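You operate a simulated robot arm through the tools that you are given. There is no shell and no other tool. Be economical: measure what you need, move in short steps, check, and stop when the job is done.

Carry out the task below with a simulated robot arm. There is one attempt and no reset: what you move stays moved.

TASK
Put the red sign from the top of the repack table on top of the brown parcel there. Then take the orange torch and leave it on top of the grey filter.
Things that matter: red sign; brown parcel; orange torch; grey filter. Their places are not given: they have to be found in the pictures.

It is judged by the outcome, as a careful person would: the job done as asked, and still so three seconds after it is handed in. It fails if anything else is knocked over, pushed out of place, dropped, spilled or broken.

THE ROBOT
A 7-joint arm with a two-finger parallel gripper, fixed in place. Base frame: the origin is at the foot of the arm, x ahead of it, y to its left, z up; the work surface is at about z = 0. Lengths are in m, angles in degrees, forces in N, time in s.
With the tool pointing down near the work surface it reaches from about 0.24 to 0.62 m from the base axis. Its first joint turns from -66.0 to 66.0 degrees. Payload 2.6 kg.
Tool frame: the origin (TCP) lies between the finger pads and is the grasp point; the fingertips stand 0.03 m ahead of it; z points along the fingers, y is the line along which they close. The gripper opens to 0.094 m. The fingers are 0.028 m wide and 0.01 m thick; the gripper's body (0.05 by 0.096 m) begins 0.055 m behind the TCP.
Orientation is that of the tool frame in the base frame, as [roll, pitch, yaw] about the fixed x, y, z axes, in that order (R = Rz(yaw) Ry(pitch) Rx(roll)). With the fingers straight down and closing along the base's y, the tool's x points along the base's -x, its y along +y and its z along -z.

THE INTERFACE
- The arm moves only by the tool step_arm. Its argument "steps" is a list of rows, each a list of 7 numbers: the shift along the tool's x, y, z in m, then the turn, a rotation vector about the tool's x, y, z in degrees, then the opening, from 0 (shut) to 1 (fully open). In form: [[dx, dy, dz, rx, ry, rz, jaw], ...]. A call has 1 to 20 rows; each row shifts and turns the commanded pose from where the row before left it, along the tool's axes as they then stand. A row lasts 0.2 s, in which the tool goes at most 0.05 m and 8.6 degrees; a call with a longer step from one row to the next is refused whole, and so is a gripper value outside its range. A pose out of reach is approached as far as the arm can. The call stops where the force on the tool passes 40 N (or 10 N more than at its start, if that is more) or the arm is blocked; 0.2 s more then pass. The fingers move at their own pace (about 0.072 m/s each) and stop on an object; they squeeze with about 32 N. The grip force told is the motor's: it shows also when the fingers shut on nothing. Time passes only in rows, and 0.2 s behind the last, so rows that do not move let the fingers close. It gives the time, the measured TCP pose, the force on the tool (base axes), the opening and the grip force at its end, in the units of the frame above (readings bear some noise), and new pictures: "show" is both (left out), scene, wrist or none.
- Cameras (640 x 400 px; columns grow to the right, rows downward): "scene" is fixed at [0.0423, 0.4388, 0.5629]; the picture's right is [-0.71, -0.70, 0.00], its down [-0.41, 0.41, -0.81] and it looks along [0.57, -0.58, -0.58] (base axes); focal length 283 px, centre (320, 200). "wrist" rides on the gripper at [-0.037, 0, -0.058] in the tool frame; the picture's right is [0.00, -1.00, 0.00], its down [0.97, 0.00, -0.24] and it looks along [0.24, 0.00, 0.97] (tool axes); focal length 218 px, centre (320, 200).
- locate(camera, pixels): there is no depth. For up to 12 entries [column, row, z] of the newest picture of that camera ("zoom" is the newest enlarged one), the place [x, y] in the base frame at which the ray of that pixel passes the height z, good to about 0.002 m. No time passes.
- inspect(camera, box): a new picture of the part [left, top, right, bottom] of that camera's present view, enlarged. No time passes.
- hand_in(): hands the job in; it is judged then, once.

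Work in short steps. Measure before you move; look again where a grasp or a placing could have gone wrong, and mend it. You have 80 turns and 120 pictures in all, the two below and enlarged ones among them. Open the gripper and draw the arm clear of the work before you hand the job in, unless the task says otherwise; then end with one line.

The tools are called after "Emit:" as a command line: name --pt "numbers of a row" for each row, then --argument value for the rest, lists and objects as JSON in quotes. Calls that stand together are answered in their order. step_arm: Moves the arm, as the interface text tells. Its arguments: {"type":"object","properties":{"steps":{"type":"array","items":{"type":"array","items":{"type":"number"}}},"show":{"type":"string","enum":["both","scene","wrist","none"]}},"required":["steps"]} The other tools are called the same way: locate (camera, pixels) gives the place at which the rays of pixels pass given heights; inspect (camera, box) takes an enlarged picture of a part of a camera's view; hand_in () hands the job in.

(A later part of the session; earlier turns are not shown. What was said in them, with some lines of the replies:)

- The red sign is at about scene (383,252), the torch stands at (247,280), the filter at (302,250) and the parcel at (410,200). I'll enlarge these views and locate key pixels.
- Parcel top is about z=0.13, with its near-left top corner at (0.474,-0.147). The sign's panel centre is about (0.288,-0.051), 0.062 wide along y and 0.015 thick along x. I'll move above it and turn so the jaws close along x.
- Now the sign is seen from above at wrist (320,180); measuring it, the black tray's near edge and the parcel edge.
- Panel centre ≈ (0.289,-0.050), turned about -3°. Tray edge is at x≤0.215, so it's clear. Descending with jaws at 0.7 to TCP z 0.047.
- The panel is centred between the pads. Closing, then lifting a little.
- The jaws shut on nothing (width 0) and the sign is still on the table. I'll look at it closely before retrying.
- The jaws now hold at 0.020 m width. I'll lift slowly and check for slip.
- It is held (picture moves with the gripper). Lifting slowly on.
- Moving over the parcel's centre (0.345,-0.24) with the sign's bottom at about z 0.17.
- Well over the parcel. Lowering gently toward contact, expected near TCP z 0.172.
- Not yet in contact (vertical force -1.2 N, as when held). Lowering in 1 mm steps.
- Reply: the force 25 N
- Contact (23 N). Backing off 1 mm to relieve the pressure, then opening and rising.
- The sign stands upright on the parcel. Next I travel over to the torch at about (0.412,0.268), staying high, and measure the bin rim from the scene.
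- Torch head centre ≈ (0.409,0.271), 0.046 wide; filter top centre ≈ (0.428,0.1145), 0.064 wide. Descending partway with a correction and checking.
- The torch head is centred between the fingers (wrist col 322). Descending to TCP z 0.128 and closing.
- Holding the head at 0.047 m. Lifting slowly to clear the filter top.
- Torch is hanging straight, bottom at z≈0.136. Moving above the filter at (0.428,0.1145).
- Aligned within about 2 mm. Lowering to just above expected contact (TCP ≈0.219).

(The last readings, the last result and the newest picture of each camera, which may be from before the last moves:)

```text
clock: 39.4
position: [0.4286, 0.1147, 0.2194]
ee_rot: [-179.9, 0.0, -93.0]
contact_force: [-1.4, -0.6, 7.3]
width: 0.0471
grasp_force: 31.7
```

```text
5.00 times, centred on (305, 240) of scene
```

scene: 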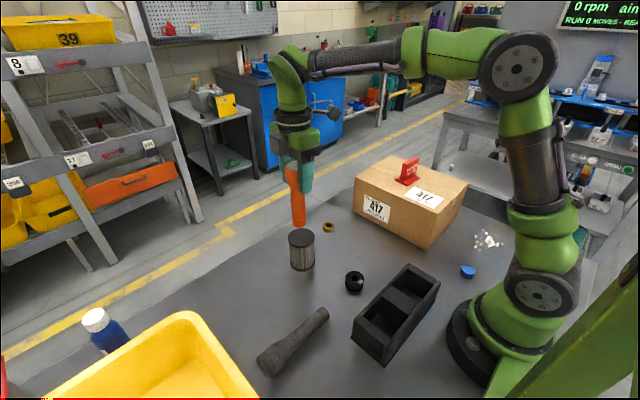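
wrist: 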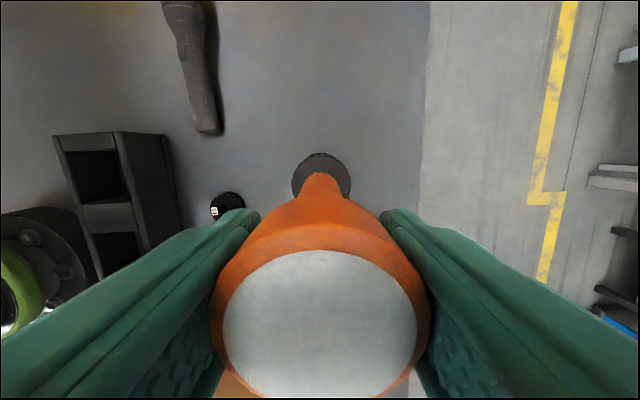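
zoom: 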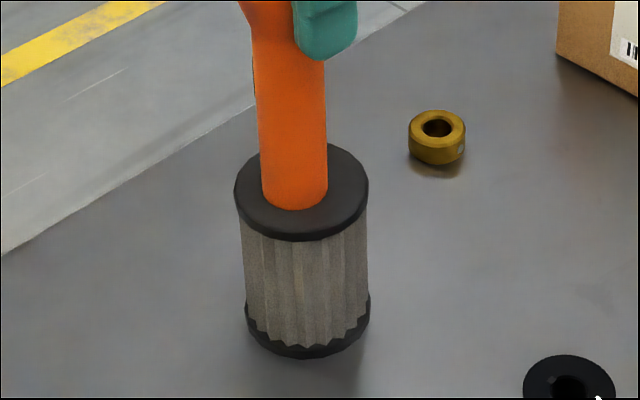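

Contact felt (7 N), torch centred on the filter. Opening gently, then checking before rising.

Emit:
step_arm --pt "0 0 0 0 0 0 0.55" --pt "0 0 0 0 0 0 0.65" --pt "0 0 0 0 0 0 0.8" --pt "0 0 0 0 0 0 1" --pt "0 0 0 0 0 0 1" --pt "0 0 0 0 0 0 1"

```text
clock: 40.8
position: [0.43, 0.116, 0.2197]
ee_rot: [-180.0, 0.0, -93.1]
contact_force: [0.3, -0.2, -0.4]
width: 0.0941
grasp_force: 0.1
```

scene: 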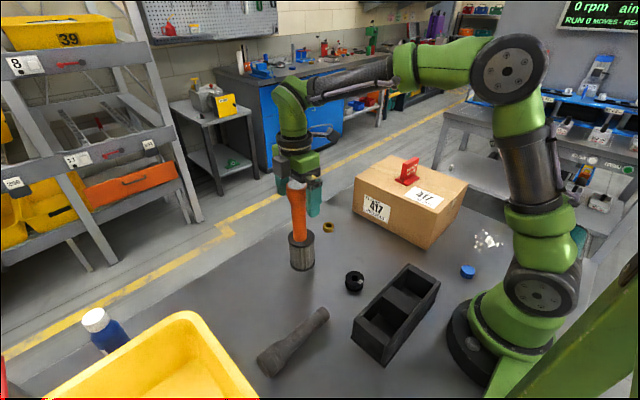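
wrist: 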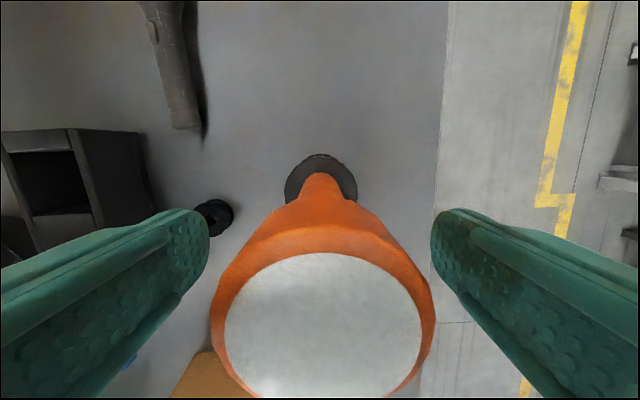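

The torch stands on the filter, free of the fingers. Rising straight up, clear of the work.

Emit:
step_arm --pt "0 0 -0.01 0 0 0 1" --pt "0 0 -0.015 0 0 0 1" --pt "0 0 -0.025 0 0 0 1" --pt "0 0 -0.03 0 0 0 1" --pt "0 0 -0.03 0 0 0 1" --pt "0 0 -0.03 0 0 0 1" --pt "0 0 0 0 0 0 1" --pt "0 0 0 0 0 0 1"

Emit:
inspect --camera "scene" --box '[250, 130, 470, 290]'

```text
clock: 42.6
position: [0.4289, 0.1146, 0.3597]
ee_rot: [-180.0, -0.1, -93.0]
contact_force: [0.4, -0.1, 0.6]
width: 0.0942
grasp_force: 0.0
```

scene: 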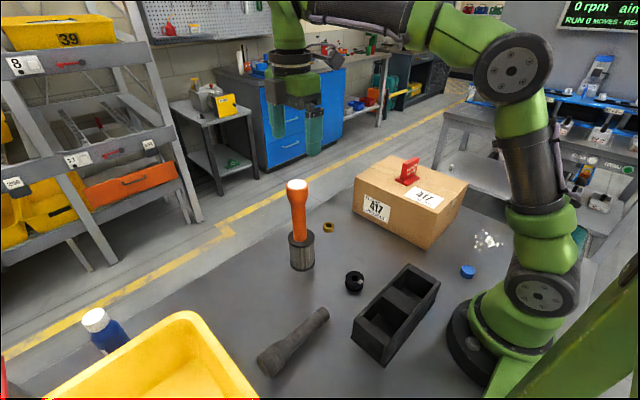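
wrist: 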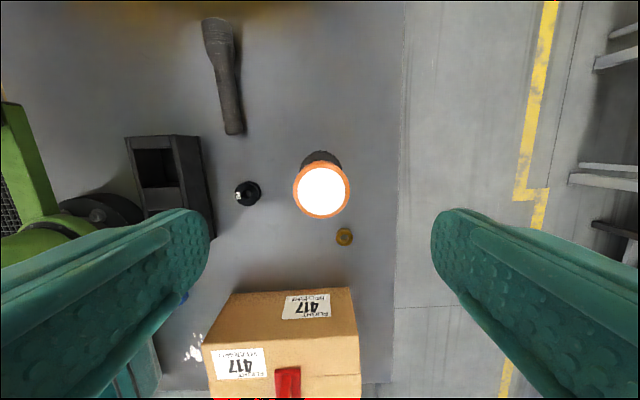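

```text
2.50 times, centred on (360, 210) of scene
```

zoom: 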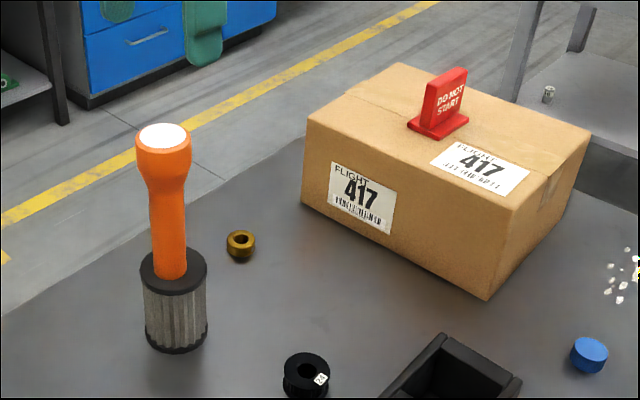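

Both items stand in place, the gripper is open and clear. Handing in.

Emit:
hand_in

```text
The job is handed in.
```

The red sign stands on top of the brown parcel and the orange torch stands upright on the grey filter; nothing else was disturbed, and the job is handed in.
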